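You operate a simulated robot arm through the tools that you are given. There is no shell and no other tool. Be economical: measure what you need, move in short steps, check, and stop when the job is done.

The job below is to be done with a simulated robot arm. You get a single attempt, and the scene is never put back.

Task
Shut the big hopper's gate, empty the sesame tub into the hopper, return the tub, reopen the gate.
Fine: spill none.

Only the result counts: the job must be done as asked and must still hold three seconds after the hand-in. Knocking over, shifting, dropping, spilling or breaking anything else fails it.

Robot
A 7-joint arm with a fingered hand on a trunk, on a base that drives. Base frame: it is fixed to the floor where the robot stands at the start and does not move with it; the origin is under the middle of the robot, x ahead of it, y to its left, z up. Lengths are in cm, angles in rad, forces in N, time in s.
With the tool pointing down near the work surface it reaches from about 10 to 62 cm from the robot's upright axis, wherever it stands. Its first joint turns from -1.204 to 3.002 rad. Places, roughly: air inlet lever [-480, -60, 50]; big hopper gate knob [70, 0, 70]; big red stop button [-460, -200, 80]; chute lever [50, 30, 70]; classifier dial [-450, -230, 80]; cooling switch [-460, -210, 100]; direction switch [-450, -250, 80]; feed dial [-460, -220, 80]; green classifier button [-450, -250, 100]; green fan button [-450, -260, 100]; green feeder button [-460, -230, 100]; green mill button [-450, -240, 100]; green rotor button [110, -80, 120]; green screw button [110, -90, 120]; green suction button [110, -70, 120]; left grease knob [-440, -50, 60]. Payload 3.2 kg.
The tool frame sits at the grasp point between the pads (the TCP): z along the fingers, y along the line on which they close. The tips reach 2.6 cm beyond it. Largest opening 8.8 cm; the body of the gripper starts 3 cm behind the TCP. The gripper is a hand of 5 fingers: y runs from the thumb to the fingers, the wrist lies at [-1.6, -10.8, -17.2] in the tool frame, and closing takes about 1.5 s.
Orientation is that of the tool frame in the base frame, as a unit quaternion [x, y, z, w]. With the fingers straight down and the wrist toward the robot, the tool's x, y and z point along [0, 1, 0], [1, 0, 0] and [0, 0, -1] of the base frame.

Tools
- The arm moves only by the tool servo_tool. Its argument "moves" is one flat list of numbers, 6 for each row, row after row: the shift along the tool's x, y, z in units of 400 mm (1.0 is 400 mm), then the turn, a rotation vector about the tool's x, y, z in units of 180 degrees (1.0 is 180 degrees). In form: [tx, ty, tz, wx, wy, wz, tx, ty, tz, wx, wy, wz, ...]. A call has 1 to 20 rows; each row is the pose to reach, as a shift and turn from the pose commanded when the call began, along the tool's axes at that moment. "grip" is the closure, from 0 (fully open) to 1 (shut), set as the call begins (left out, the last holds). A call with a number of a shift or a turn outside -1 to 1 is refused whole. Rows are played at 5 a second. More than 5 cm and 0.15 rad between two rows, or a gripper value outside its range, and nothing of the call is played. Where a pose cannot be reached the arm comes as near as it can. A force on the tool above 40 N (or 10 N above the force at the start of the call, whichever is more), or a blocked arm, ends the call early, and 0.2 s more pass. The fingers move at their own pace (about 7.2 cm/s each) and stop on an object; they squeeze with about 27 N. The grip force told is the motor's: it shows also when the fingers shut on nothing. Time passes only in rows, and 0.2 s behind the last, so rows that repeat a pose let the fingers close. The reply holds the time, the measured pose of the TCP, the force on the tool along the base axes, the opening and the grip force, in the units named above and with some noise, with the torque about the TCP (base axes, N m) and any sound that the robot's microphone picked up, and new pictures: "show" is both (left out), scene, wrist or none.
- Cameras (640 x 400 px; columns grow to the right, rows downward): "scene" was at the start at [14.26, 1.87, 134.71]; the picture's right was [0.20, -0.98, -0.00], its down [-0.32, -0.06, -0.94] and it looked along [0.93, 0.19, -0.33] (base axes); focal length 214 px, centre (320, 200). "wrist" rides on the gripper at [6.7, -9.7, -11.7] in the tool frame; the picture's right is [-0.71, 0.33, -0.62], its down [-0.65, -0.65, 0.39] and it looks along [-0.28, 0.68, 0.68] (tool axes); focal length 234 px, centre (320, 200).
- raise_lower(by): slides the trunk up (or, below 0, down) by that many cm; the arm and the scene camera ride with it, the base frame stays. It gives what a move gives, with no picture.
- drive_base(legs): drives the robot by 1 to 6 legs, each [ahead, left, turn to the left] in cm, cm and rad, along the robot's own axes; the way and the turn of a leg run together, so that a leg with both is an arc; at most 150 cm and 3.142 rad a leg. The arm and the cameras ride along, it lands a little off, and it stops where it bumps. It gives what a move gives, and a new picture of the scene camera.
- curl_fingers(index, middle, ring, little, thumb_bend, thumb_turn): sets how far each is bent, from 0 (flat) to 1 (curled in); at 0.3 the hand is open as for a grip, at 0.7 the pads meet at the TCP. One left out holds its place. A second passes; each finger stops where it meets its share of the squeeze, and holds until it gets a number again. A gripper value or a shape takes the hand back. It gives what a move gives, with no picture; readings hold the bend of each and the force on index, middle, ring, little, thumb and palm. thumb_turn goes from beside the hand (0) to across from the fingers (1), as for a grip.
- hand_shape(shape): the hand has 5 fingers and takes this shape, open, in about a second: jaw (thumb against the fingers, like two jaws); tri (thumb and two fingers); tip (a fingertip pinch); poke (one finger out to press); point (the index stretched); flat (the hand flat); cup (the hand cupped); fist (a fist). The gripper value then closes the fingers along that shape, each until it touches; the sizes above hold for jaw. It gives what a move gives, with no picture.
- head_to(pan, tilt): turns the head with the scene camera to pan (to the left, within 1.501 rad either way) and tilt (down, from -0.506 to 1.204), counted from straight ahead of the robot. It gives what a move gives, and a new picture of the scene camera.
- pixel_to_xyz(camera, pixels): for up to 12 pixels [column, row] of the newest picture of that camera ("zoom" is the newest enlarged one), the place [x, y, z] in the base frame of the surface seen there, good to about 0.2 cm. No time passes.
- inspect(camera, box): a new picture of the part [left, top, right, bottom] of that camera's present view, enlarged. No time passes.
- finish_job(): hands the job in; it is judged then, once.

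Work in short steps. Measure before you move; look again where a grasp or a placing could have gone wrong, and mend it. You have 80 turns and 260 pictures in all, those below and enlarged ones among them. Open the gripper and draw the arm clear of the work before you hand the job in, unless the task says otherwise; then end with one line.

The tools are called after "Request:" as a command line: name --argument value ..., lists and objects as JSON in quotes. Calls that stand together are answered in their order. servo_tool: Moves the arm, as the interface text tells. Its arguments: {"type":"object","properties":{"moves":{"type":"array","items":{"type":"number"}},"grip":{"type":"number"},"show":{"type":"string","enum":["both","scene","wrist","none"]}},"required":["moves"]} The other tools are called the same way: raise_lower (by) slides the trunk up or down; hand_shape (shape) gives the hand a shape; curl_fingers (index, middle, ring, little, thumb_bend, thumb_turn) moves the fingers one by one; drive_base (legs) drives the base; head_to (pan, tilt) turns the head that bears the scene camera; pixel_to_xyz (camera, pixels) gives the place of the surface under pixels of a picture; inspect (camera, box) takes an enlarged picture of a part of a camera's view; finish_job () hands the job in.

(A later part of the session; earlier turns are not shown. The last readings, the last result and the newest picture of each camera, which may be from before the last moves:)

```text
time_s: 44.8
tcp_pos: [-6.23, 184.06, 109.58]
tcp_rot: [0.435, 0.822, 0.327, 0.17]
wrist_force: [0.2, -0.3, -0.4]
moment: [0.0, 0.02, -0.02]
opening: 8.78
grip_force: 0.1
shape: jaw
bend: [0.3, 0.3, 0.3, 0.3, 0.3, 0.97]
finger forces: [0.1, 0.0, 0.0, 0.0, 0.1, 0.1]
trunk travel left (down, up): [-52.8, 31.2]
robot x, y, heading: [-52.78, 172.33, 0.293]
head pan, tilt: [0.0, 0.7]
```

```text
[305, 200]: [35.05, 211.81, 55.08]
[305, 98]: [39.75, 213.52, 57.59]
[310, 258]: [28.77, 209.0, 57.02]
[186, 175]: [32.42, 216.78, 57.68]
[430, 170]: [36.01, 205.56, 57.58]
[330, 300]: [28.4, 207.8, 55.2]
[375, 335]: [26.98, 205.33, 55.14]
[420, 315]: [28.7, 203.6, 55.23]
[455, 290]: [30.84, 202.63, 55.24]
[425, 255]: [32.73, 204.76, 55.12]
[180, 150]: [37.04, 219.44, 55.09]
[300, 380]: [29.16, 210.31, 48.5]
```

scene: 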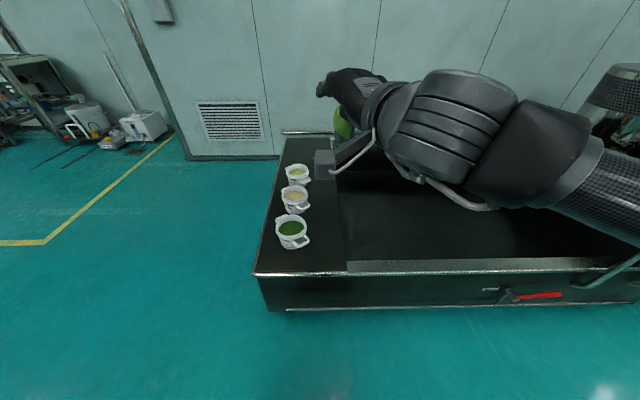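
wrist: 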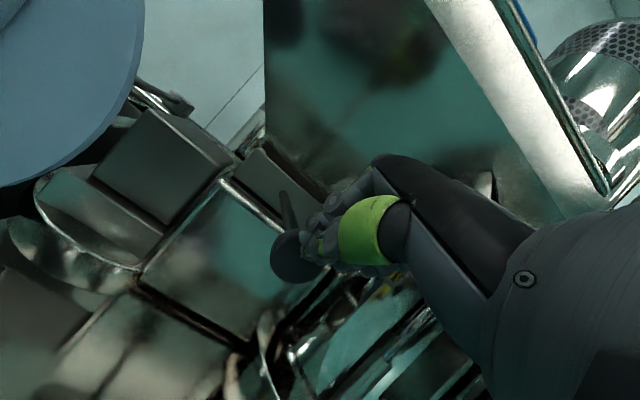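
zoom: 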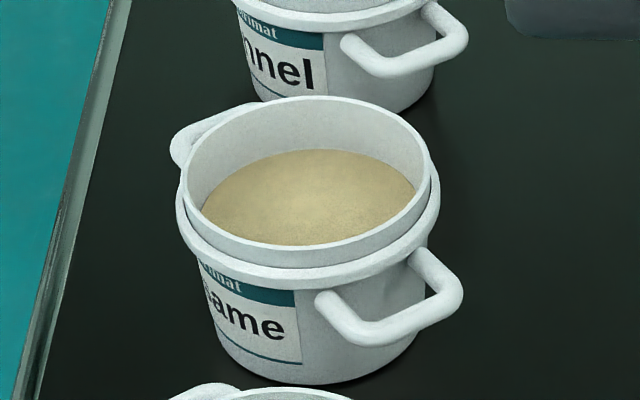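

Tub 2: centre ≈(34.3,211.2), rim r 5.9 at z 57.6, sesame at z 55; handle bar mid ≈(29.0,203.9,54.6), pointing along (-0.59,-0.81). I plan to hook two fingers through that D-handle. I approach the tank by 26 cm and look down to check clearance.

Request:
drive_base --legs '[[20, 2.4, 0]]'

Request:
hand_shape --shape "tri"

Request:
head_to --pan 0.3 --tilt 1.1

```text
time_s: 46.4
tcp_pos: [11.96, 191.9, 109.58]
tcp_rot: [0.436, 0.821, 0.326, 0.171]
wrist_force: [0.1, -0.4, 0.1]
moment: [-0.02, 0.01, 0.01]
opening: 8.8
grip_force: 0.0
shape: jaw
bend: [0.3, 0.3, 0.3, 0.3, 0.3, 0.97]
finger forces: [0.0, 0.0, 0.0, 0.0, 0.0, 0.0]
trunk travel left (down, up): [-52.8, 31.2]
robot x, y, heading: [-34.78, 180.37, 0.296]
head pan, tilt: [0.0, 0.7]
```

scene: 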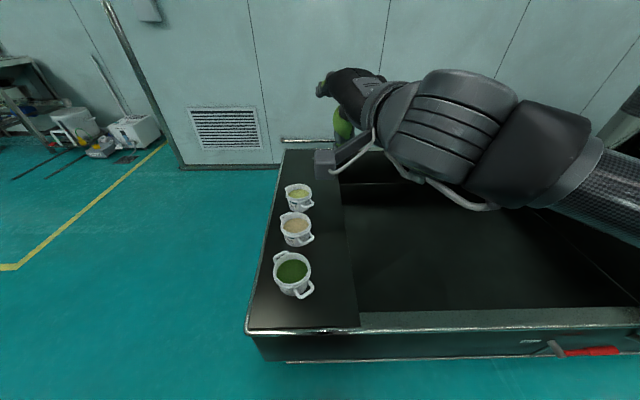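

```text
time_s: 47.3
tcp_pos: [11.9, 191.77, 109.72]
tcp_rot: [0.435, 0.822, 0.326, 0.171]
wrist_force: [-0.4, -0.7, -0.2]
moment: [-0.01, -0.02, -0.01]
opening: 8.8
grip_force: 0.1
shape: tri
bend: [0.3, 0.3, 0.99, 0.99, 0.3, 0.97]
finger forces: [0.1, 0.1, 0.0, 0.1, 0.0, 0.1]
trunk travel left (down, up): [-52.8, 31.2]
robot x, y, heading: [-34.56, 180.16, 0.294]
head pan, tilt: [0.0, 0.7]
```

```text
time_s: 48.2
tcp_pos: [11.9, 191.83, 109.64]
tcp_rot: [0.435, 0.822, 0.327, 0.171]
wrist_force: [-0.5, 0.9, 0.6]
moment: [0.01, 0.01, 0.01]
opening: 8.8
grip_force: 0.0
shape: tri
bend: [0.3, 0.3, 0.99, 0.99, 0.3, 0.97]
finger forces: [0.0, 0.0, 0.1, 0.0, 0.1, 0.0]
trunk travel left (down, up): [-52.8, 31.2]
robot x, y, heading: [-34.75, 180.17, 0.292]
head pan, tilt: [0.3, 1.1]
```

scene: 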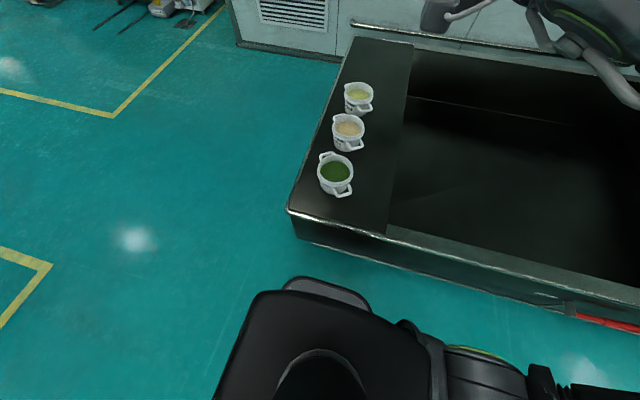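

I re-measure the handle from here and the gap between my base front (px 325,290) and the tank edge (300,240).

Request:
inspect --camera "scene" --box '[316, 103, 380, 163]'

Request:
pixel_to_xyz --camera "scene" --pixels '[[325, 285], [365, 295], [300, 240], [345, 250], [350, 244], [290, 210], [400, 228], [300, 320], [350, 40], [410, 45]]'

```text
6.67 times, centred on (348, 133) of scene
```

zoom: 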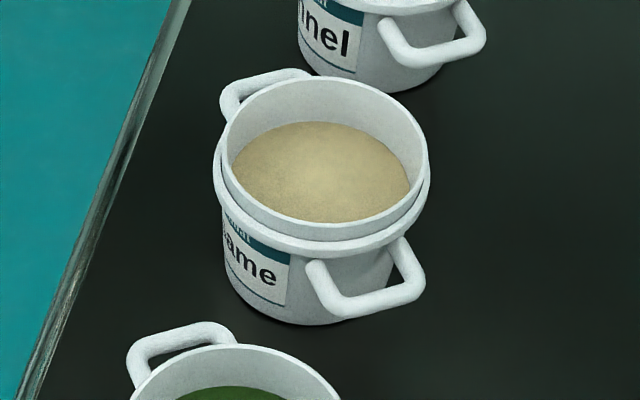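

```text
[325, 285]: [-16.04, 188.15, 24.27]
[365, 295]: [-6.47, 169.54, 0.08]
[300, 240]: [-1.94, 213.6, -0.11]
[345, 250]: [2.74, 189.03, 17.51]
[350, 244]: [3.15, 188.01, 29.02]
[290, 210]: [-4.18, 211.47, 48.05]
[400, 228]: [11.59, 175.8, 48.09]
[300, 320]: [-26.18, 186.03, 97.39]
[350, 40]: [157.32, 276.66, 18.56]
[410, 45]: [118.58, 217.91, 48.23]
```

Base front has 18 cm of clearance. I measure the handle bar here, then go 9 cm further ahead.

Request:
pixel_to_xyz --camera "zoom" --pixels '[[316, 265], [345, 305], [380, 300], [418, 285], [398, 245], [326, 230], [326, 80], [225, 150], [427, 150], [370, 302], [330, 285], [415, 265]]'

Request:
drive_base --legs '[[9, 0, 0]]'

```text
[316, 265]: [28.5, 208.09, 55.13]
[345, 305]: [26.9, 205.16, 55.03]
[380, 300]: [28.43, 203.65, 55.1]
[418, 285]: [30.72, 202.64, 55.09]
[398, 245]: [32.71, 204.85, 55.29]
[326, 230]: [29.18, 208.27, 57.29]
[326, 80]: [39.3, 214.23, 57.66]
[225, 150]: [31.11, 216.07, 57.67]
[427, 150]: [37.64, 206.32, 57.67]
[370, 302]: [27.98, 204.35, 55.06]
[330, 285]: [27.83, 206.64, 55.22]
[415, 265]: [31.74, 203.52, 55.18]
```

```text
time_s: 49.3
tcp_pos: [20.74, 194.59, 109.58]
tcp_rot: [0.435, 0.822, 0.326, 0.17]
wrist_force: [0.6, -0.3, -1.1]
moment: [0.0, 0.04, -0.01]
opening: 8.77
grip_force: 0.1
shape: tri
bend: [0.3, 0.3, 0.99, 0.99, 0.3, 0.97]
finger forces: [0.1, 0.0, 0.0, 0.0, 0.0, 0.0]
trunk travel left (down, up): [-52.8, 31.2]
robot x, y, heading: [-25.73, 182.69, 0.3]
head pan, tilt: [0.3, 1.1]
```

scene: 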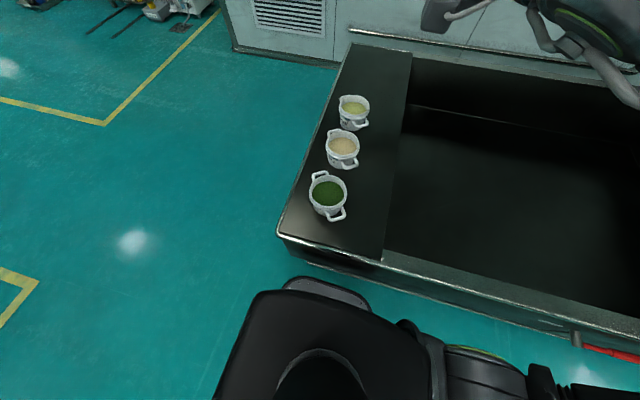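

I look at the hand from the head camera to see actual finger widths in the tri shape.

Request:
head_to --pan -0.1 --tilt 0.3

Request:
inspect --camera "wrist" --box '[220, 130, 420, 330]'

```text
time_s: 50.4
tcp_pos: [20.66, 194.58, 109.65]
tcp_rot: [0.435, 0.822, 0.326, 0.171]
wrist_force: [0.6, 0.2, -0.4]
moment: [0.02, -0.01, 0.01]
opening: 8.79
grip_force: 0.1
shape: tri
bend: [0.3, 0.3, 0.99, 0.99, 0.3, 0.97]
finger forces: [0.1, 0.0, 0.0, 0.0, 0.0, 0.1]
trunk travel left (down, up): [-52.8, 31.2]
robot x, y, heading: [-26.24, 182.98, 0.293]
head pan, tilt: [-0.099, 0.3]
```

scene: 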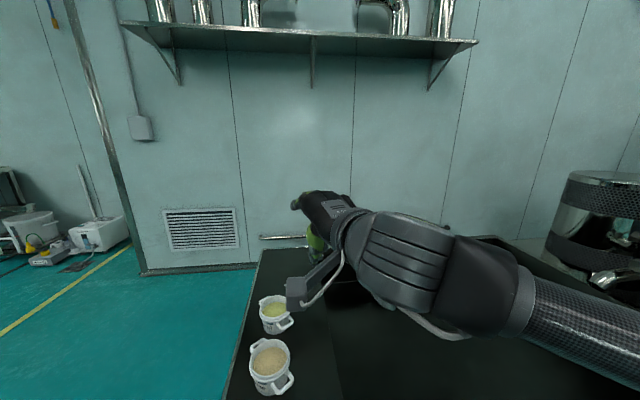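

```text
2.00 times, centred on (320, 230) of wrist
```

zoom: 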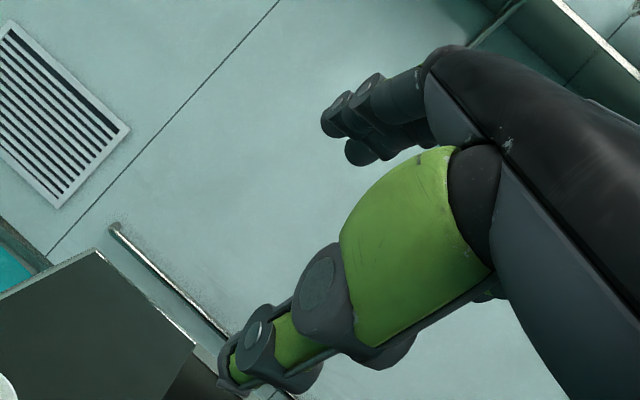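

Fingers look slimmer than the thumb. I measure the visible fingertips to find their tool-frame positions.

Request:
pixel_to_xyz --camera "zoom" --pixels '[[330, 128], [330, 115], [362, 152], [368, 90], [345, 100], [225, 385], [238, 360], [255, 335], [318, 285], [400, 200], [410, 95], [385, 160]]'

```text
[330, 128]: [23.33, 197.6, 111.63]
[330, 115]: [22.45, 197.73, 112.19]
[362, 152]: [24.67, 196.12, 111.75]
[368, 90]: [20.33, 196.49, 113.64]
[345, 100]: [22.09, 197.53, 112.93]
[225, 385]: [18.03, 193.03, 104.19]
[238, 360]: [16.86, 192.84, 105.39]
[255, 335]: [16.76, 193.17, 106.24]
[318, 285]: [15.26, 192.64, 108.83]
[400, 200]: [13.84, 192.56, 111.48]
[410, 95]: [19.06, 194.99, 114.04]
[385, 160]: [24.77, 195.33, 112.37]
```

The two fingers side by side span ~3.6 cm, too tight for the ~3.5–4 cm loop. I try the 'tip' shape (thumb and one finger) and look at it.

Request:
hand_shape --shape "tip"

Request:
inspect --camera "wrist" --box '[220, 130, 420, 330]'

Request:
servo_tool --moves '[0, 0, 0, 0, 0, 0, 0, 0, 0, 0, 0, 0, 0, 0, 0, 0, 0, 0, 0, 0, 0, 0, 0, 0, 0, 0, 0, 0, 0, 0, 0, 0, 0, 0, 0, 0, 0, 0, 0, 0, 0, 0]' --grip 1 --show "none"

Request:
inspect --camera "wrist" --box '[220, 130, 420, 330]'

```text
time_s: 51.3
tcp_pos: [20.68, 194.56, 109.62]
tcp_rot: [0.435, 0.821, 0.327, 0.171]
wrist_force: [0.3, -0.6, -0.3]
moment: [-0.02, 0.01, -0.04]
opening: 8.8
grip_force: 0.1
shape: tip
bend: [0.3, 0.98, 0.99, 0.99, 0.3, 0.97]
finger forces: [0.0, 0.0, 0.1, 0.1, 0.0, 0.0]
trunk travel left (down, up): [-52.8, 31.2]
robot x, y, heading: [-25.59, 182.66, 0.294]
head pan, tilt: [-0.099, 0.3]
```

```text
2.00 times, centred on (320, 230) of wrist
```

zoom: 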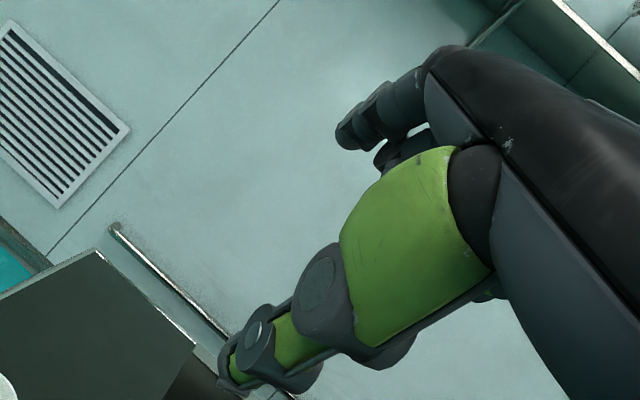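

```text
time_s: 52.9
tcp_pos: [20.59, 194.49, 109.65]
tcp_rot: [0.435, 0.822, 0.326, 0.172]
wrist_force: [0.7, -0.2, 0.0]
moment: [0.01, 0.01, -0.03]
opening: 0.0
grip_force: 26.8
shape: tip
bend: [0.72, 1.0, 1.0, 1.0, 0.84, 1.0]
finger forces: [0.0, 0.0, 0.0, 0.0, 0.0, 0.0]
trunk travel left (down, up): [-52.8, 31.2]
robot x, y, heading: [-26.08, 182.96, 0.292]
head pan, tilt: [-0.099, 0.3]
```

```text
2.00 times, centred on (320, 230) of wrist
```

zoom: 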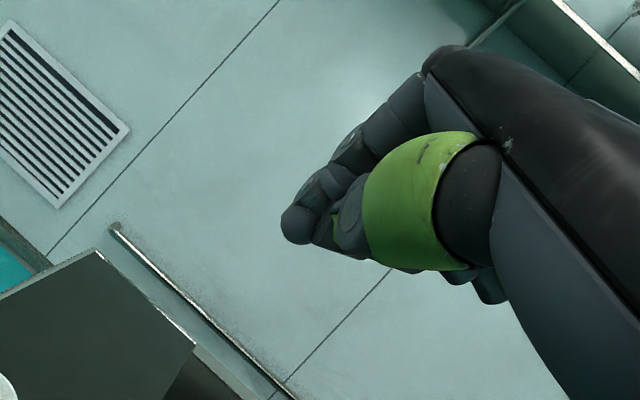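

I measure the index tip and pads when closed to know where the pinch lies.

Request:
pixel_to_xyz --camera "zoom" --pixels '[[290, 225], [285, 215], [300, 200], [315, 185], [345, 150], [330, 240], [345, 215], [310, 225], [480, 290], [300, 238]]'

Request:
curl_fingers --index 0.5 --thumb_bend 0.2

Request:
inspect --camera "wrist" --box '[220, 130, 420, 330]'

```text
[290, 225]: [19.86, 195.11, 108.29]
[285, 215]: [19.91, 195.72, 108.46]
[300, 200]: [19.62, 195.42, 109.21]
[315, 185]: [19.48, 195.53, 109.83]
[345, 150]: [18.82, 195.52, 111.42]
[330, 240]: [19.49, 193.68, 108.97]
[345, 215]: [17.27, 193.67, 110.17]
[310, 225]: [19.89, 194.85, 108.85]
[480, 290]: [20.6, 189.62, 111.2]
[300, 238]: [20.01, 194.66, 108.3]
```

```text
time_s: 53.9
tcp_pos: [20.66, 194.42, 109.59]
tcp_rot: [0.435, 0.821, 0.326, 0.172]
wrist_force: [-0.1, -0.1, 0.2]
moment: [0.04, 0.02, 0.04]
opening: 7.34
grip_force: 0.0
shape: fingers
bend: [0.5, 1.0, 1.0, 1.0, 0.21, 1.0]
finger forces: [0.1, 0.0, 0.0, 0.0, 0.0, 0.0]
trunk travel left (down, up): [-52.8, 31.2]
robot x, y, heading: [-25.99, 182.81, 0.296]
head pan, tilt: [-0.099, 0.3]
```

```text
2.00 times, centred on (320, 230) of wrist
```

zoom: 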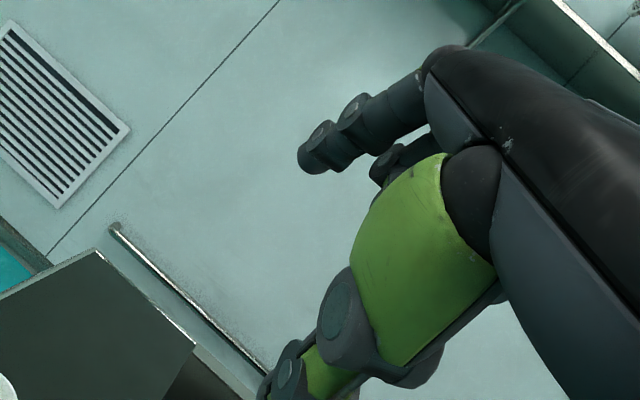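

Request:
pixel_to_xyz --camera "zoom" --pixels '[[303, 160], [312, 168], [320, 138], [350, 118], [385, 105], [415, 95], [285, 375], [340, 310], [380, 165], [375, 180]]'

```text
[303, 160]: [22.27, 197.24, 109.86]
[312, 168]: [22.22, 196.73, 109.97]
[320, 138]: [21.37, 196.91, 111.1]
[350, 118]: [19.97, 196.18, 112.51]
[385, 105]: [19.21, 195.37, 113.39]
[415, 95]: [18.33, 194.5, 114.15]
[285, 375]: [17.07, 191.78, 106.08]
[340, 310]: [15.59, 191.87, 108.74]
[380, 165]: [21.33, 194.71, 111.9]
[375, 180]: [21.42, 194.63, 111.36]
```

The handle loop is too tight and gives little leverage, so I will instead pinch the tub's rim wall (fingers inside, thumb outside) from the open end of the tank, where nothing is in the way, and pour by rolling. I back off and drive around to the end, about 45 cm from the tub.

Request:
drive_base --legs '[[-15, 0, 0], [0, 75, 0], [76.8, -20.2, 0], [0, 0, -1.48]]'

Request:
hand_shape --shape "jaw"

Request:
head_to --pan 0.1 --tilt 1.0

```text
time_s: 66.3
tcp_pos: [30.31, 205.4, 109.62]
tcp_rot: [0.877, 0.307, 0.125, 0.348]
wrist_force: [-0.8, 0.2, 1.2]
moment: [-0.04, 0.01, 0.01]
opening: 7.34
grip_force: 0.0
shape: fingers
bend: [0.5, 1.0, 1.0, 1.0, 0.21, 1.0]
finger forces: [0.0, 0.0, 0.0, 0.0, 0.1, 0.0]
trunk travel left (down, up): [-52.8, 31.2]
robot x, y, heading: [15.29, 251.04, -1.206]
head pan, tilt: [-0.099, 0.3]
```

scene: 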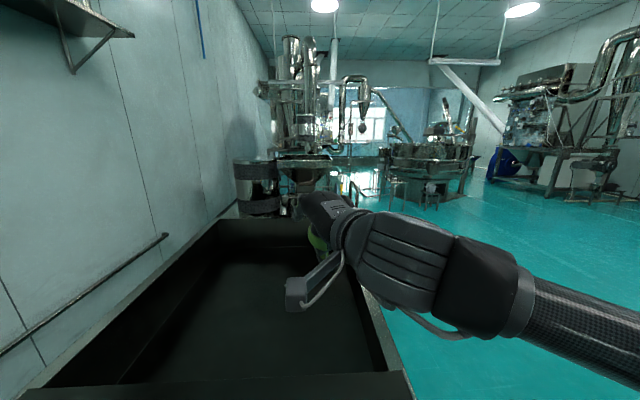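

```text
time_s: 67.2
tcp_pos: [30.27, 205.33, 109.68]
tcp_rot: [0.878, 0.306, 0.123, 0.347]
wrist_force: [-0.2, -0.2, 0.2]
moment: [0.0, 0.01, -0.02]
opening: 8.77
grip_force: 0.1
shape: jaw
bend: [0.3, 0.3, 0.3, 0.3, 0.3, 0.97]
finger forces: [0.0, 0.1, 0.0, 0.0, 0.0, 0.0]
trunk travel left (down, up): [-52.8, 31.2]
robot x, y, heading: [15.23, 251.14, -1.201]
head pan, tilt: [-0.099, 0.3]
```

```text
time_s: 68.2
tcp_pos: [30.25, 205.38, 109.53]
tcp_rot: [0.877, 0.307, 0.125, 0.347]
wrist_force: [-0.9, -0.1, 0.4]
moment: [-0.01, -0.02, 0.0]
opening: 8.77
grip_force: 0.1
shape: jaw
bend: [0.3, 0.3, 0.3, 0.3, 0.3, 0.97]
finger forces: [0.1, 0.0, 0.0, 0.0, 0.0, 0.0]
trunk travel left (down, up): [-52.8, 31.2]
robot x, y, heading: [15.1, 250.64, -1.203]
head pan, tilt: [0.099, 1.0]
```

scene: 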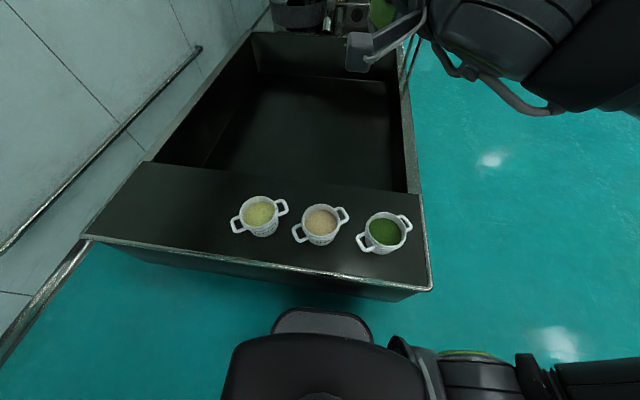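

All three tubs are right ahead; sesame in the middle at (320,225). I zoom and measure its rim and handles.

Request:
inspect --camera "scene" --box '[288, 198, 352, 254]'

```text
7.14 times, centred on (320, 226) of scene
```

zoom: 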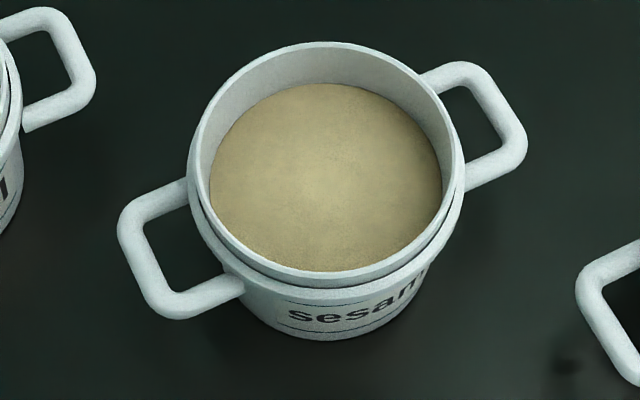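

Request:
pixel_to_xyz --camera "zoom" --pixels '[[325, 45], [192, 160], [455, 150], [325, 275], [345, 283], [345, 295], [350, 310], [390, 260], [145, 260], [510, 110], [325, 180], [240, 290]]'

```text
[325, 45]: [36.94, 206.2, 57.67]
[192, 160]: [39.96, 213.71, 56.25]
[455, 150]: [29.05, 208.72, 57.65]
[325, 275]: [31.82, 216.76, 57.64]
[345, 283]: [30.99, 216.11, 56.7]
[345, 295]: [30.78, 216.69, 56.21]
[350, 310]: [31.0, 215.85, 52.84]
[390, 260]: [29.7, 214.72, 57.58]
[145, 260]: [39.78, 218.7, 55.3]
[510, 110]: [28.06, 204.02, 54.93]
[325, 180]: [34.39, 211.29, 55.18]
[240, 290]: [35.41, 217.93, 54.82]
```

Tub centre (34.4,211.5), rim r 5.87 at z 57.65, flange at 56.2; facing me there is free wall 60° off the handle. Before grasping, I reorient (tilt 25°, yaw toward the tub) and rehearse the pour roll in free air.

Request:
servo_tool --moves '[0, 0, 0, 0.035, 0, 0, 0, 0, 0, 0.07, 0, 0, 0, 0, 0, 0.101, 0, 0, 0, 0, 0, 0.101, 0, 0]' --show "none"

Request:
servo_tool --moves '[0, 0, 0, 0, -0.0152, 0.0326, 0, 0, 0, 0, -0.0304, 0.0652, 0, 0, 0, 0, -0.0304, 0.0652]' --show "none"

Request:
servo_tool --moves '[0, 0, 0, 0, 0.042, 0.0196, 0, 0, 0, 0, 0.0839, 0.0391, 0, 0, 0, 0, 0.1258, 0.0587, 0, 0, 0, 0, 0.1677, 0.0783, 0, 0, 0, 0, 0.2097, 0.0979, 0, 0, 0, 0, 0.2516, 0.1174, 0, 0, 0, 0, 0.2935, 0.137, 0, 0, 0, 0, 0.3355, 0.1566, 0, 0, 0, 0, 0.3774, 0.1761, 0, 0, 0, 0, 0.4193, 0.1957, 0, 0, 0, 0, 0.4613, 0.2153, 0, 0, 0, 0, 0.5032, 0.2349, 0, 0, 0, 0, 0.5451, 0.2544, 0, 0, 0, 0, 0.5871, 0.274, 0, 0, 0, 0, 0.629, 0.2936, 0, 0, 0, 0, 0.629, 0.2936]' --show "scene"

```text
time_s: 69.2
tcp_pos: [30.28, 205.51, 109.61]
tcp_rot: [0.922, 0.322, 0.072, 0.204]
wrist_force: [-0.1, -0.3, -0.1]
moment: [-0.01, 0.02, -0.03]
opening: 8.81
grip_force: 0.1
shape: jaw
bend: [0.3, 0.3, 0.3, 0.3, 0.3, 0.97]
finger forces: [0.0, 0.1, 0.0, 0.1, 0.0, 0.0]
trunk travel left (down, up): [-52.8, 31.2]
robot x, y, heading: [15.03, 250.88, -1.204]
head pan, tilt: [0.099, 1.0]
```

```text
time_s: 70.0
tcp_pos: [30.14, 205.29, 109.57]
tcp_rot: [0.952, 0.214, 0.049, 0.211]
wrist_force: [-0.8, 0.3, 0.1]
moment: [0.02, 0.0, 0.0]
opening: 8.78
grip_force: 0.1
shape: jaw
bend: [0.3, 0.3, 0.3, 0.3, 0.3, 0.97]
finger forces: [0.0, 0.0, 0.1, 0.1, 0.1, 0.0]
trunk travel left (down, up): [-52.8, 31.2]
robot x, y, heading: [15.28, 250.84, -1.201]
head pan, tilt: [0.099, 1.0]
```

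```text
time_s: 73.5
tcp_pos: [30.26, 205.25, 109.58]
tcp_rot: [0.481, -0.087, 0.867, -0.095]
wrist_force: [0.5, 0.6, -0.1]
moment: [-0.01, -0.02, 0.0]
opening: 8.78
grip_force: 0.1
shape: jaw
bend: [0.3, 0.3, 0.3, 0.3, 0.3, 0.97]
finger forces: [0.0, 0.0, 0.0, 0.0, 0.0, 0.0]
trunk travel left (down, up): [-52.8, 31.2]
robot x, y, heading: [15.42, 251.1, -1.202]
head pan, tilt: [0.099, 1.0]
```

scene: 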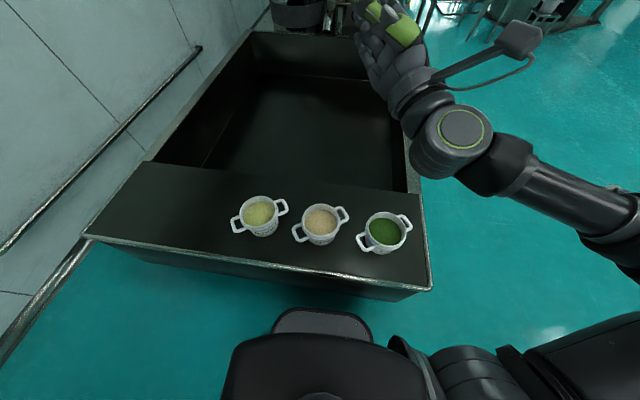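

The 125° roll works with the TCP steady. I roll back, take the tri shape, and move over the near rim.

Request:
servo_tool --moves '[0, 0, 0, 0, -0.042, -0.0196, 0, 0, 0, 0, -0.0839, -0.0391, 0, 0, 0, 0, -0.1258, -0.0587, 0, 0, 0, 0, -0.1677, -0.0783, 0, 0, 0, 0, -0.2097, -0.0979, 0, 0, 0, 0, -0.2516, -0.1174, 0, 0, 0, 0, -0.2935, -0.137, 0, 0, 0, 0, -0.3355, -0.1566, 0, 0, 0, 0, -0.3774, -0.1761, 0, 0, 0, 0, -0.4193, -0.1957, 0, 0, 0, 0, -0.4613, -0.2153, 0, 0, 0, 0, -0.5032, -0.2349, 0, 0, 0, 0, -0.5451, -0.2544, 0, 0, 0, 0, -0.5871, -0.274, 0, 0, 0, 0, -0.629, -0.2936, 0, 0, 0, 0, -0.629, -0.2936]' --show "none"

Request:
hand_shape --shape "tri"

Request:
servo_tool --moves '[0.04, -0.068, -0.032, 0, 0, 0, 0.081, -0.136, -0.063, 0, 0, 0, 0.122, -0.204, -0.095, 0, 0, 0, 0.162, -0.2725, -0.127, 0, 0, 0, 0.162, -0.2725, -0.127, 0, 0, 0]' --show "none"

Request:
raise_lower --by -36

Request:
servo_tool --moves '[0, 0, 0, 0, 0, 0]'

```text
time_s: 76.8
tcp_pos: [30.2, 205.4, 109.58]
tcp_rot: [0.952, 0.216, 0.048, 0.21]
wrist_force: [0.3, 0.6, 0.3]
moment: [0.01, -0.02, 0.0]
opening: 8.77
grip_force: 0.0
shape: jaw
bend: [0.3, 0.3, 0.3, 0.3, 0.3, 0.97]
finger forces: [0.1, 0.1, 0.0, 0.0, 0.1, 0.2]
trunk travel left (down, up): [-52.8, 31.2]
robot x, y, heading: [15.12, 250.85, -1.204]
head pan, tilt: [0.099, 1.0]
```

```text
time_s: 77.8
tcp_pos: [30.23, 205.35, 109.65]
tcp_rot: [0.952, 0.216, 0.05, 0.211]
wrist_force: [0.5, -0.1, -0.3]
moment: [-0.05, -0.01, 0.0]
opening: 8.8
grip_force: 0.1
shape: tri
bend: [0.3, 0.3, 0.99, 0.99, 0.3, 0.97]
finger forces: [0.0, 0.0, 0.0, 0.0, 0.0, 0.1]
trunk travel left (down, up): [-52.8, 31.2]
robot x, y, heading: [14.96, 250.7, -1.199]
head pan, tilt: [0.099, 1.0]
```

```text
time_s: 79.0
tcp_pos: [30.9, 218.64, 109.33]
tcp_rot: [0.953, 0.213, 0.049, 0.208]
wrist_force: [-0.5, -0.8, 0.8]
moment: [-0.04, 0.01, -0.01]
opening: 8.78
grip_force: 0.1
shape: tri
bend: [0.3, 0.3, 0.99, 0.99, 0.3, 0.97]
finger forces: [0.1, 0.0, 0.0, 0.0, 0.1, 0.0]
trunk travel left (down, up): [-52.8, 31.2]
robot x, y, heading: [15.13, 250.85, -1.203]
head pan, tilt: [0.099, 1.0]
```

```text
time_s: 82.5
tcp_pos: [30.96, 218.96, 73.53]
tcp_rot: [0.952, 0.216, 0.049, 0.21]
wrist_force: [1.1, -0.2, 0.2]
moment: [-0.02, 0.01, 0.04]
opening: 8.8
grip_force: 0.2
shape: tri
bend: [0.3, 0.3, 0.99, 0.99, 0.3, 0.97]
finger forces: [0.0, 0.1, 0.0, 0.0, 0.0, 0.1]
trunk travel left (down, up): [-16.8, 67.2]
robot x, y, heading: [15.14, 250.85, -1.202]
head pan, tilt: [0.099, 1.0]
```

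```text
time_s: 82.8
tcp_pos: [30.88, 218.79, 73.51]
tcp_rot: [0.952, 0.216, 0.05, 0.21]
wrist_force: [-0.5, 0.4, -0.8]
moment: [0.01, 0.01, -0.01]
opening: 8.79
grip_force: 0.0
shape: tri
bend: [0.3, 0.3, 0.99, 0.99, 0.3, 0.97]
finger forces: [0.0, 0.0, 0.1, 0.0, 0.0, 0.0]
trunk travel left (down, up): [-16.8, 67.2]
robot x, y, heading: [14.97, 250.81, -1.204]
head pan, tilt: [0.099, 1.0]
```

scene: 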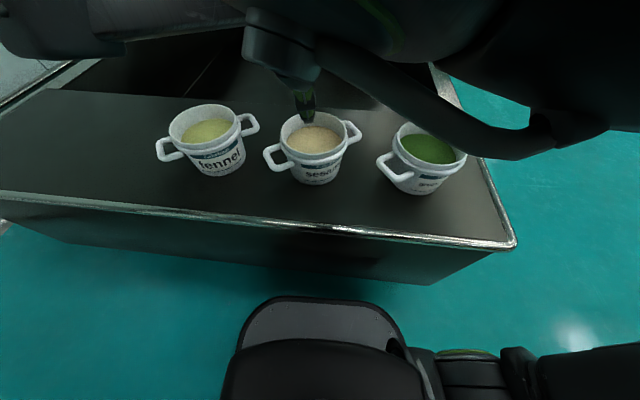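
wrist: 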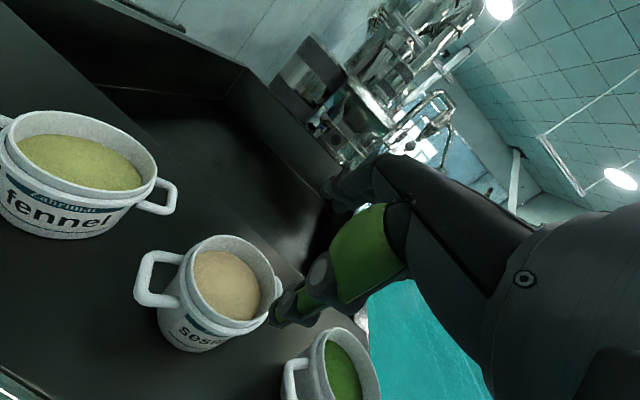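

View is clear: sesame rim at wrist px (235,285), thumb at (285,310). I lower 11 cm to the pre-grasp height and look.

Request:
raise_lower --by -11

Request:
servo_tool --moves '[0, 0, 0, 0, 0, 0]'

```text
time_s: 84.3
tcp_pos: [31.04, 218.93, 62.53]
tcp_rot: [0.952, 0.215, 0.049, 0.211]
wrist_force: [0.1, -0.5, -0.2]
moment: [0.0, 0.0, 0.01]
opening: 8.81
grip_force: 0.0
shape: tri
bend: [0.3, 0.3, 0.99, 0.99, 0.3, 0.97]
finger forces: [0.0, 0.1, 0.0, 0.0, 0.0, 0.1]
trunk travel left (down, up): [-5.8, 78.2]
robot x, y, heading: [15.14, 250.74, -1.204]
head pan, tilt: [0.099, 1.0]
```

```text
time_s: 84.7
tcp_pos: [30.98, 219.08, 62.55]
tcp_rot: [0.952, 0.215, 0.05, 0.211]
wrist_force: [-0.3, 0.1, 0.0]
moment: [-0.02, 0.01, -0.02]
opening: 8.79
grip_force: 0.0
shape: tri
bend: [0.3, 0.3, 0.99, 0.99, 0.3, 0.97]
finger forces: [0.0, 0.1, 0.0, 0.0, 0.0, 0.1]
trunk travel left (down, up): [-5.8, 78.2]
robot x, y, heading: [15.29, 250.92, -1.201]
head pan, tilt: [0.099, 1.0]
```

scene: 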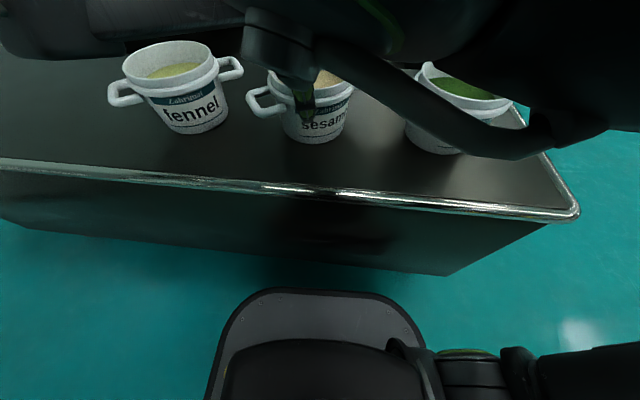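
wrist: 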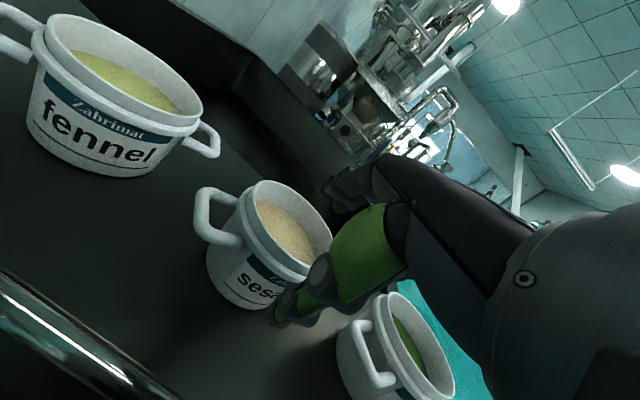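

I check heights of the forearm and cable parts that hang over the leaf tub.

Request:
pixel_to_xyz --camera "scene" --pixels '[[500, 153], [430, 110], [560, 130], [350, 50], [620, 110], [460, 40], [280, 60], [305, 105]]'

Request:
pixel_to_xyz --camera "wrist" --pixels '[[265, 185], [330, 250], [245, 245], [275, 320], [320, 265], [340, 185], [330, 190], [350, 205], [380, 340], [300, 300], [240, 200], [305, 275]]'

Request:
inspect --camera "wrist" --box '[190, 140, 440, 340]'

```text
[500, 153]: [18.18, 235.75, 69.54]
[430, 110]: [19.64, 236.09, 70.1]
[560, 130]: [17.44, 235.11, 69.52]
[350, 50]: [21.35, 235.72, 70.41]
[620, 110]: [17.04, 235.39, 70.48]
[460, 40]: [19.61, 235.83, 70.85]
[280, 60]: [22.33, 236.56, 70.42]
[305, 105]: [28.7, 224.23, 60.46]
```

```text
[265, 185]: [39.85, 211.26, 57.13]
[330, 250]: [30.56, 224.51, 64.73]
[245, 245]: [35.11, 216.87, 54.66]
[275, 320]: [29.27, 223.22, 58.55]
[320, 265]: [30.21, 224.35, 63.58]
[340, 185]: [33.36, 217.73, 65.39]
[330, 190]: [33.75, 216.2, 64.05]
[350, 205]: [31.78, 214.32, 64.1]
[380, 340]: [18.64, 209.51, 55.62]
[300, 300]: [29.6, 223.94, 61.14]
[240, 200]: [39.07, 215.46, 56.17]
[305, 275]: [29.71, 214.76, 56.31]
```

```text
2.00 times, centred on (315, 240) of wrist
```

zoom: 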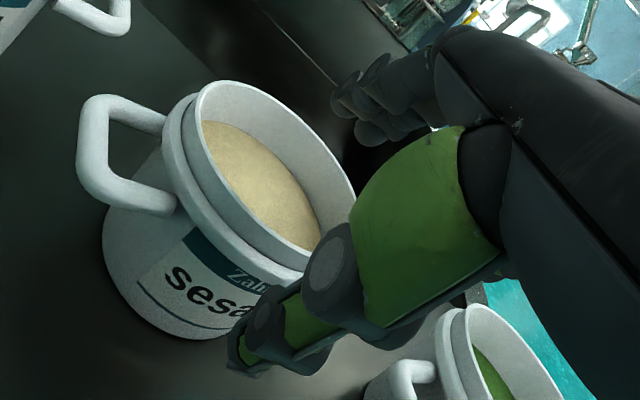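

Forearm is outside the ledge and clear. I advance 6 cm along the fingers so the wall is between thumb and fingers.

Request:
servo_tool --moves '[0, 0, 0.05, 0, 0, 0, 0, 0, 0.1, 0, 0, 0, 0, 0, 0.15, 0, 0, 0, 0, 0, 0.15, 0, 0, 0]'

Request:
inspect --camera "wrist" --box '[190, 140, 440, 340]'

```text
time_s: 85.7
tcp_pos: [32.09, 216.84, 57.23]
tcp_rot: [0.952, 0.216, 0.049, 0.211]
wrist_force: [-0.5, 0.2, -0.1]
moment: [0.01, 0.02, 0.0]
opening: 8.78
grip_force: 0.1
shape: tri
bend: [0.3, 0.3, 0.99, 0.99, 0.3, 0.97]
finger forces: [0.0, 0.1, 0.0, 0.0, 0.0, 0.0]
trunk travel left (down, up): [-5.8, 78.2]
robot x, y, heading: [15.05, 250.9, -1.203]
head pan, tilt: [0.099, 1.0]
```

scene: 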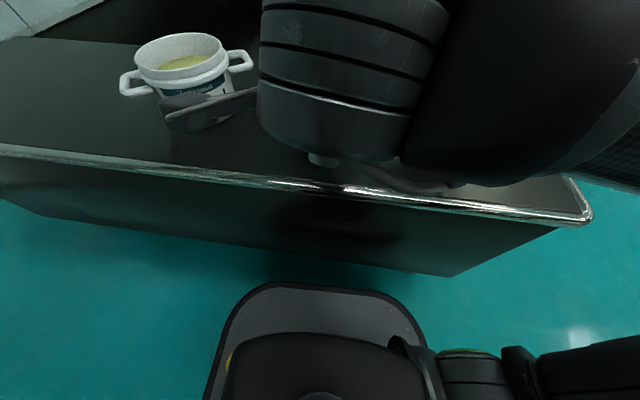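
wrist: 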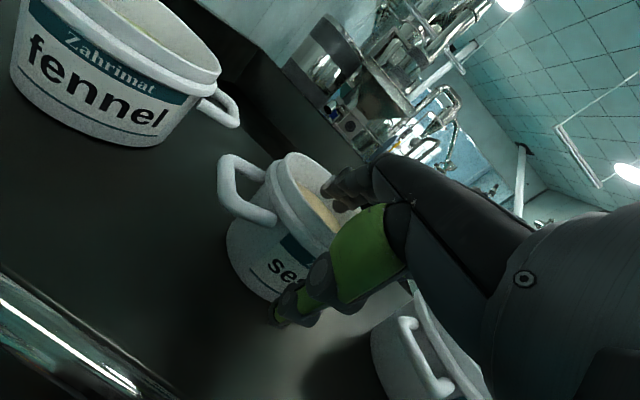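

```text
2.00 times, centred on (315, 240) of wrist
```

zoom: 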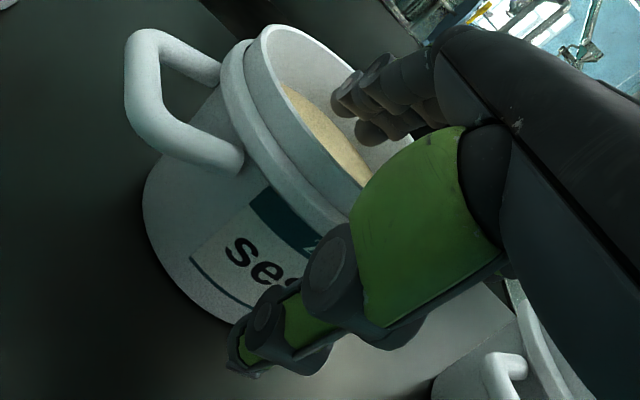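

Fingers are inside the rim above the sesame, thumb outside. I close.

Request:
servo_tool --moves '[0, 0, 0, 0, 0, 0, 0, 0, 0, 0, 0, 0, 0, 0, 0, 0, 0, 0, 0, 0, 0, 0, 0, 0, 0, 0, 0, 0, 0, 0, 0, 0, 0, 0, 0, 0, 0, 0, 0, 0, 0, 0, 0, 0, 0, 0, 0, 0]' --grip 1 --show "none"

Request:
inspect --camera "wrist" --box '[190, 140, 440, 340]'

```text
time_s: 87.5
tcp_pos: [32.15, 216.81, 57.05]
tcp_rot: [0.952, 0.216, 0.05, 0.21]
wrist_force: [-0.2, -0.4, -3.5]
moment: [0.21, 0.07, -0.04]
opening: 0.22
grip_force: 27.2
shape: tri
bend: [0.71, 0.7, 1.0, 1.0, 0.55, 1.0]
finger forces: [11.3, 12.5, 0.0, 0.0, 24.0, 0.0]
trunk travel left (down, up): [-5.8, 78.2]
robot x, y, heading: [14.98, 250.82, -1.204]
head pan, tilt: [0.099, 1.0]
```

```text
2.00 times, centred on (315, 240) of wrist
```

zoom: 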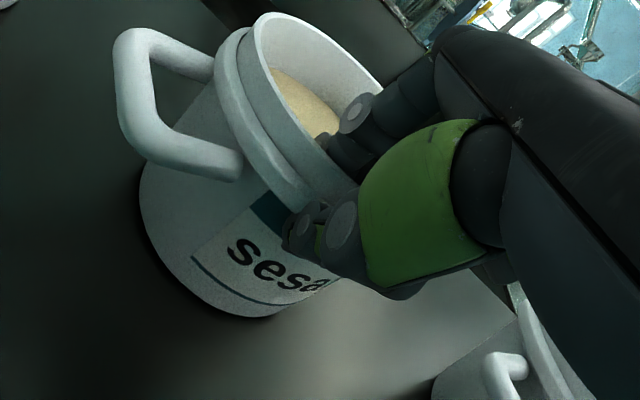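

Gripped firmly (12/12/24 N). I lift 2 cm slowly and check whether the tub stays level.

Request:
servo_tool --moves '[0, 0.005, -0.011, 0, 0, 0, 0, 0.01, -0.022, 0, 0, 0, 0, 0.0158, -0.034, 0, 0, 0, 0, 0.021, -0.045, 0, 0, 0, 0, 0.021, -0.045, 0, 0, 0, 0, 0.021, -0.045, 0, 0, 0]'

Request:
inspect --camera "wrist" --box '[190, 140, 440, 340]'

```text
time_s: 88.9
tcp_pos: [32.14, 216.65, 58.93]
tcp_rot: [0.952, 0.216, 0.05, 0.211]
wrist_force: [-0.2, 1.0, -3.6]
moment: [0.21, 0.13, 0.01]
opening: 0.21
grip_force: 27.0
shape: tri
bend: [0.71, 0.7, 1.0, 1.0, 0.55, 1.0]
finger forces: [11.1, 12.5, 0.0, 0.1, 24.0, 0.0]
trunk travel left (down, up): [-5.8, 78.2]
robot x, y, heading: [15.02, 251.06, -1.201]
head pan, tilt: [0.099, 1.0]
```

scene: 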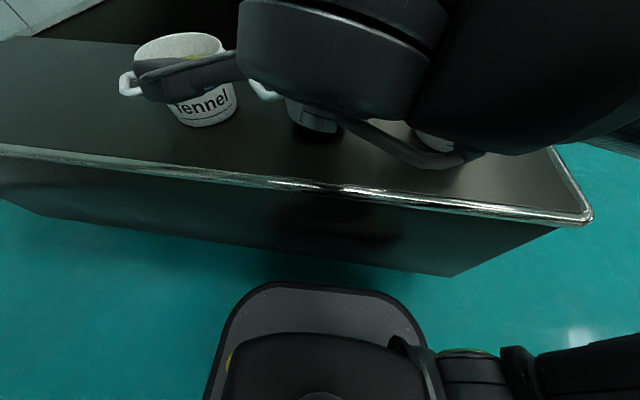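
wrist: 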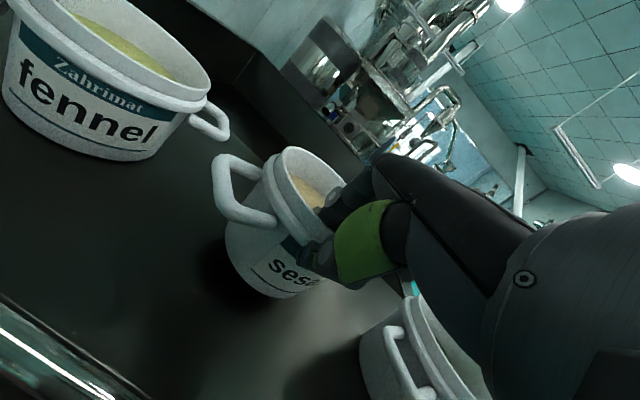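

```text
2.00 times, centred on (315, 240) of wrist
```

zoom: 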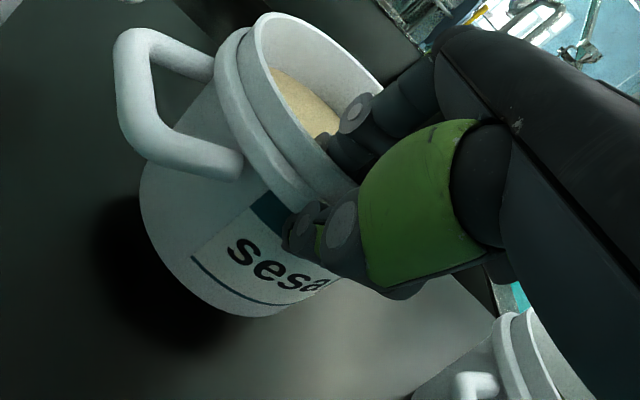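

The tub lifts level with no slip (weight ≈3.6 N). I raise the trunk, then back away from the ledge.

Request:
raise_lower --by 38

Request:
raise_lower --by 25

Request:
inspect --camera "wrist" --box '[190, 100, 440, 340]'

Request:
drive_base --legs '[[-20, 0, 0]]'

```text
time_s: 92.5
tcp_pos: [32.03, 216.63, 97.02]
tcp_rot: [0.952, 0.216, 0.05, 0.211]
wrist_force: [-0.5, 0.1, -3.5]
moment: [0.21, 0.11, -0.02]
opening: 0.18
grip_force: 27.3
shape: tri
bend: [0.71, 0.7, 1.0, 1.0, 0.55, 1.0]
finger forces: [11.1, 12.5, 0.0, 0.0, 24.0, 0.1]
trunk travel left (down, up): [-43.8, 40.2]
robot x, y, heading: [15.24, 250.99, -1.201]
head pan, tilt: [0.099, 1.0]
```

```text
time_s: 95.1
tcp_pos: [32.08, 216.63, 121.93]
tcp_rot: [0.952, 0.216, 0.05, 0.21]
wrist_force: [-0.3, 0.0, -3.9]
moment: [0.16, 0.09, -0.03]
opening: 0.19
grip_force: 27.1
shape: tri
bend: [0.71, 0.7, 1.0, 1.0, 0.55, 1.0]
finger forces: [11.1, 12.6, 0.0, 0.0, 23.8, 0.1]
trunk travel left (down, up): [-68.8, 15.2]
robot x, y, heading: [15.26, 250.89, -1.201]
head pan, tilt: [0.099, 1.0]
```

```text
1.67 times, centred on (315, 220) of wrist
```

zoom: 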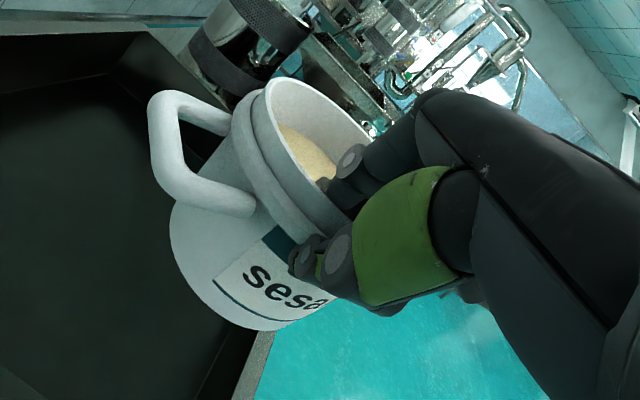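

```text
time_s: 96.7
tcp_pos: [25.15, 234.76, 121.91]
tcp_rot: [0.952, 0.216, 0.049, 0.211]
wrist_force: [0.2, 0.8, -4.7]
moment: [0.24, 0.09, -0.03]
opening: 0.22
grip_force: 26.7
shape: tri
bend: [0.71, 0.7, 1.0, 1.0, 0.55, 1.0]
finger forces: [11.2, 12.6, 0.1, 0.0, 24.1, 0.1]
trunk travel left (down, up): [-68.8, 15.2]
robot x, y, heading: [7.62, 268.72, -1.205]
head pan, tilt: [0.099, 1.0]
```

scene: 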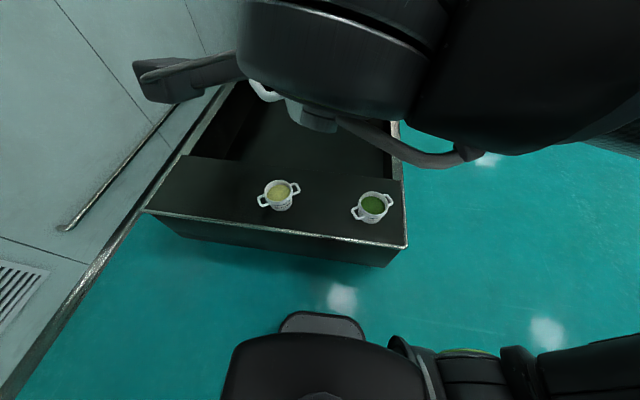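

The tub is steady, other tubs untouched. I drive around the tank to a staging spot in front of the hopper.

Request:
drive_base --legs '[[0, -75, 0], [0, 0, 0.75], [0, 0, 0.755], [-7, -134, 0], [-8, -134, 0]]'

Request:
head_to --pan 0.0 --tilt 0.8

Request:
inspect --camera "wrist" --box '[190, 100, 440, 340]'

```text
time_s: 117.5
tcp_pos: [45.36, -3.93, 122.08]
tcp_rot: [0.533, 0.818, 0.181, 0.116]
wrist_force: [-0.2, -0.7, -3.9]
moment: [-0.14, 0.21, 0.04]
opening: 0.2
grip_force: 26.8
shape: tri
bend: [0.71, 0.7, 1.0, 1.0, 0.55, 1.0]
finger forces: [11.2, 12.6, 0.0, 0.1, 23.9, 0.0]
trunk travel left (down, up): [-68.8, 15.2]
robot x, y, heading: [10.28, -19.91, 0.336]
head pan, tilt: [0.099, 1.0]
```

scene: 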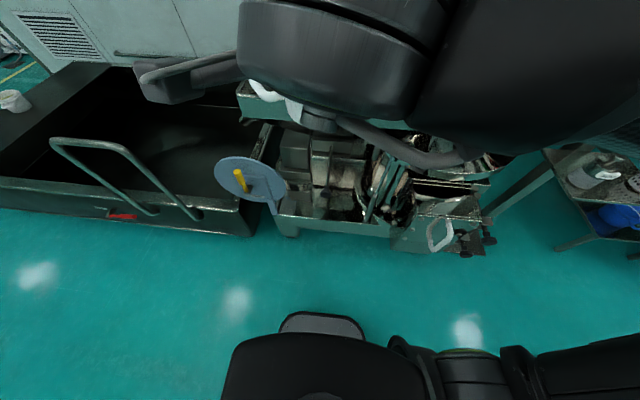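

```text
time_s: 118.3
tcp_pos: [45.41, -3.77, 121.98]
tcp_rot: [0.534, 0.818, 0.181, 0.116]
wrist_force: [-0.3, -0.2, -3.6]
moment: [-0.1, 0.23, 0.02]
opening: 0.17
grip_force: 27.2
shape: tri
bend: [0.71, 0.7, 1.0, 1.0, 0.55, 1.0]
finger forces: [11.3, 12.7, 0.1, 0.0, 23.9, 0.1]
trunk travel left (down, up): [-68.8, 15.2]
robot x, y, heading: [10.45, -20.08, 0.335]
head pan, tilt: [0.0, 0.799]
```

scene: 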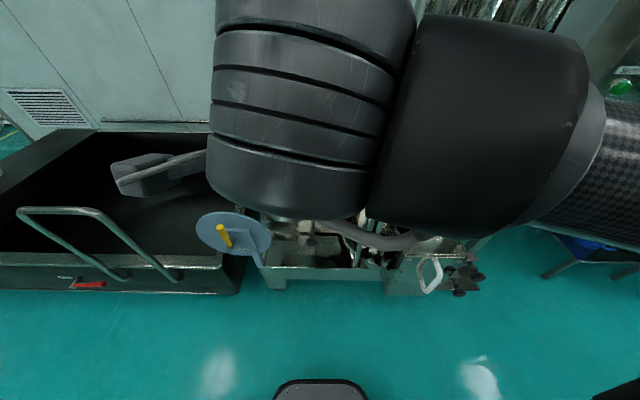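

```text
1.67 times, centred on (315, 220) of wrist
```

zoom: 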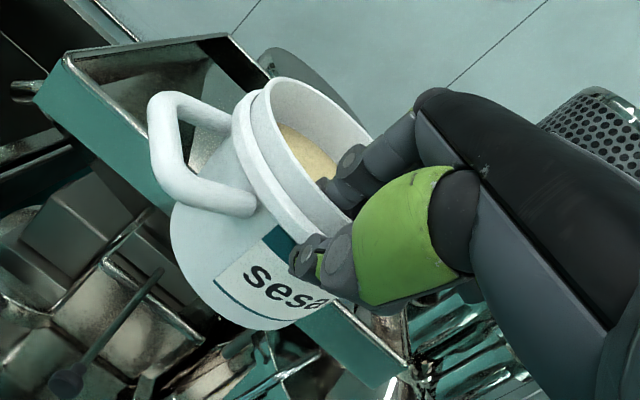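

Tub still level and full. I drive 24 cm closer, well short of the machine, then check.

Request:
drive_base --legs '[[24, 0, 0]]'

Request:
inspect --camera "wrist" --box '[0, 0, 640, 400]'

```text
time_s: 120.0
tcp_pos: [67.4, 4.13, 122.02]
tcp_rot: [0.532, 0.819, 0.181, 0.116]
wrist_force: [-0.6, -0.4, -4.3]
moment: [-0.14, 0.25, 0.01]
opening: 0.17
grip_force: 26.8
shape: tri
bend: [0.71, 0.7, 1.0, 1.0, 0.55, 1.0]
finger forces: [11.3, 12.9, 0.0, 0.1, 24.0, 0.1]
trunk travel left (down, up): [-68.8, 15.2]
robot x, y, heading: [33.01, -11.88, 0.33]
head pan, tilt: [0.0, 0.799]
```

scene: 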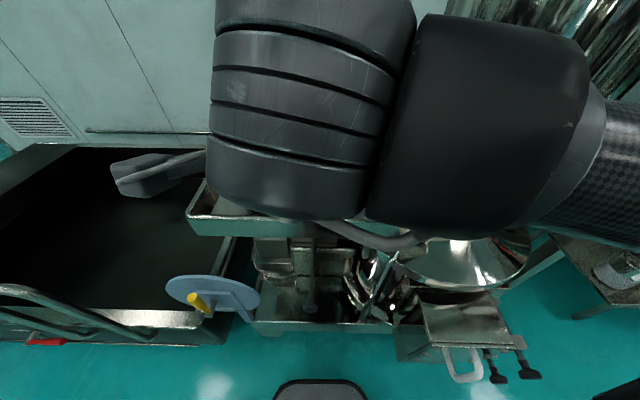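

```text
1.00 times, centred on (320, 200) of wrist (not enlarged: the box is as wide or as high as the picture)
```

zoom: 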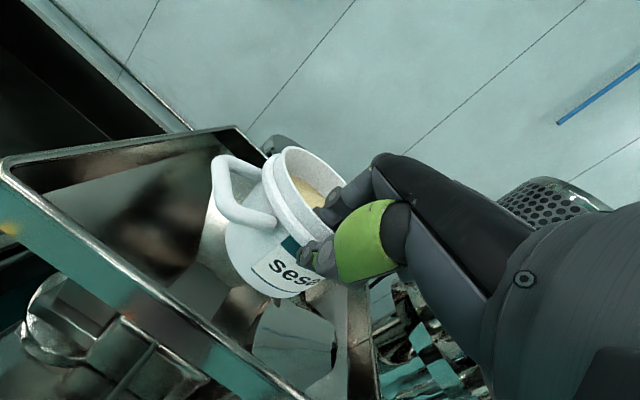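

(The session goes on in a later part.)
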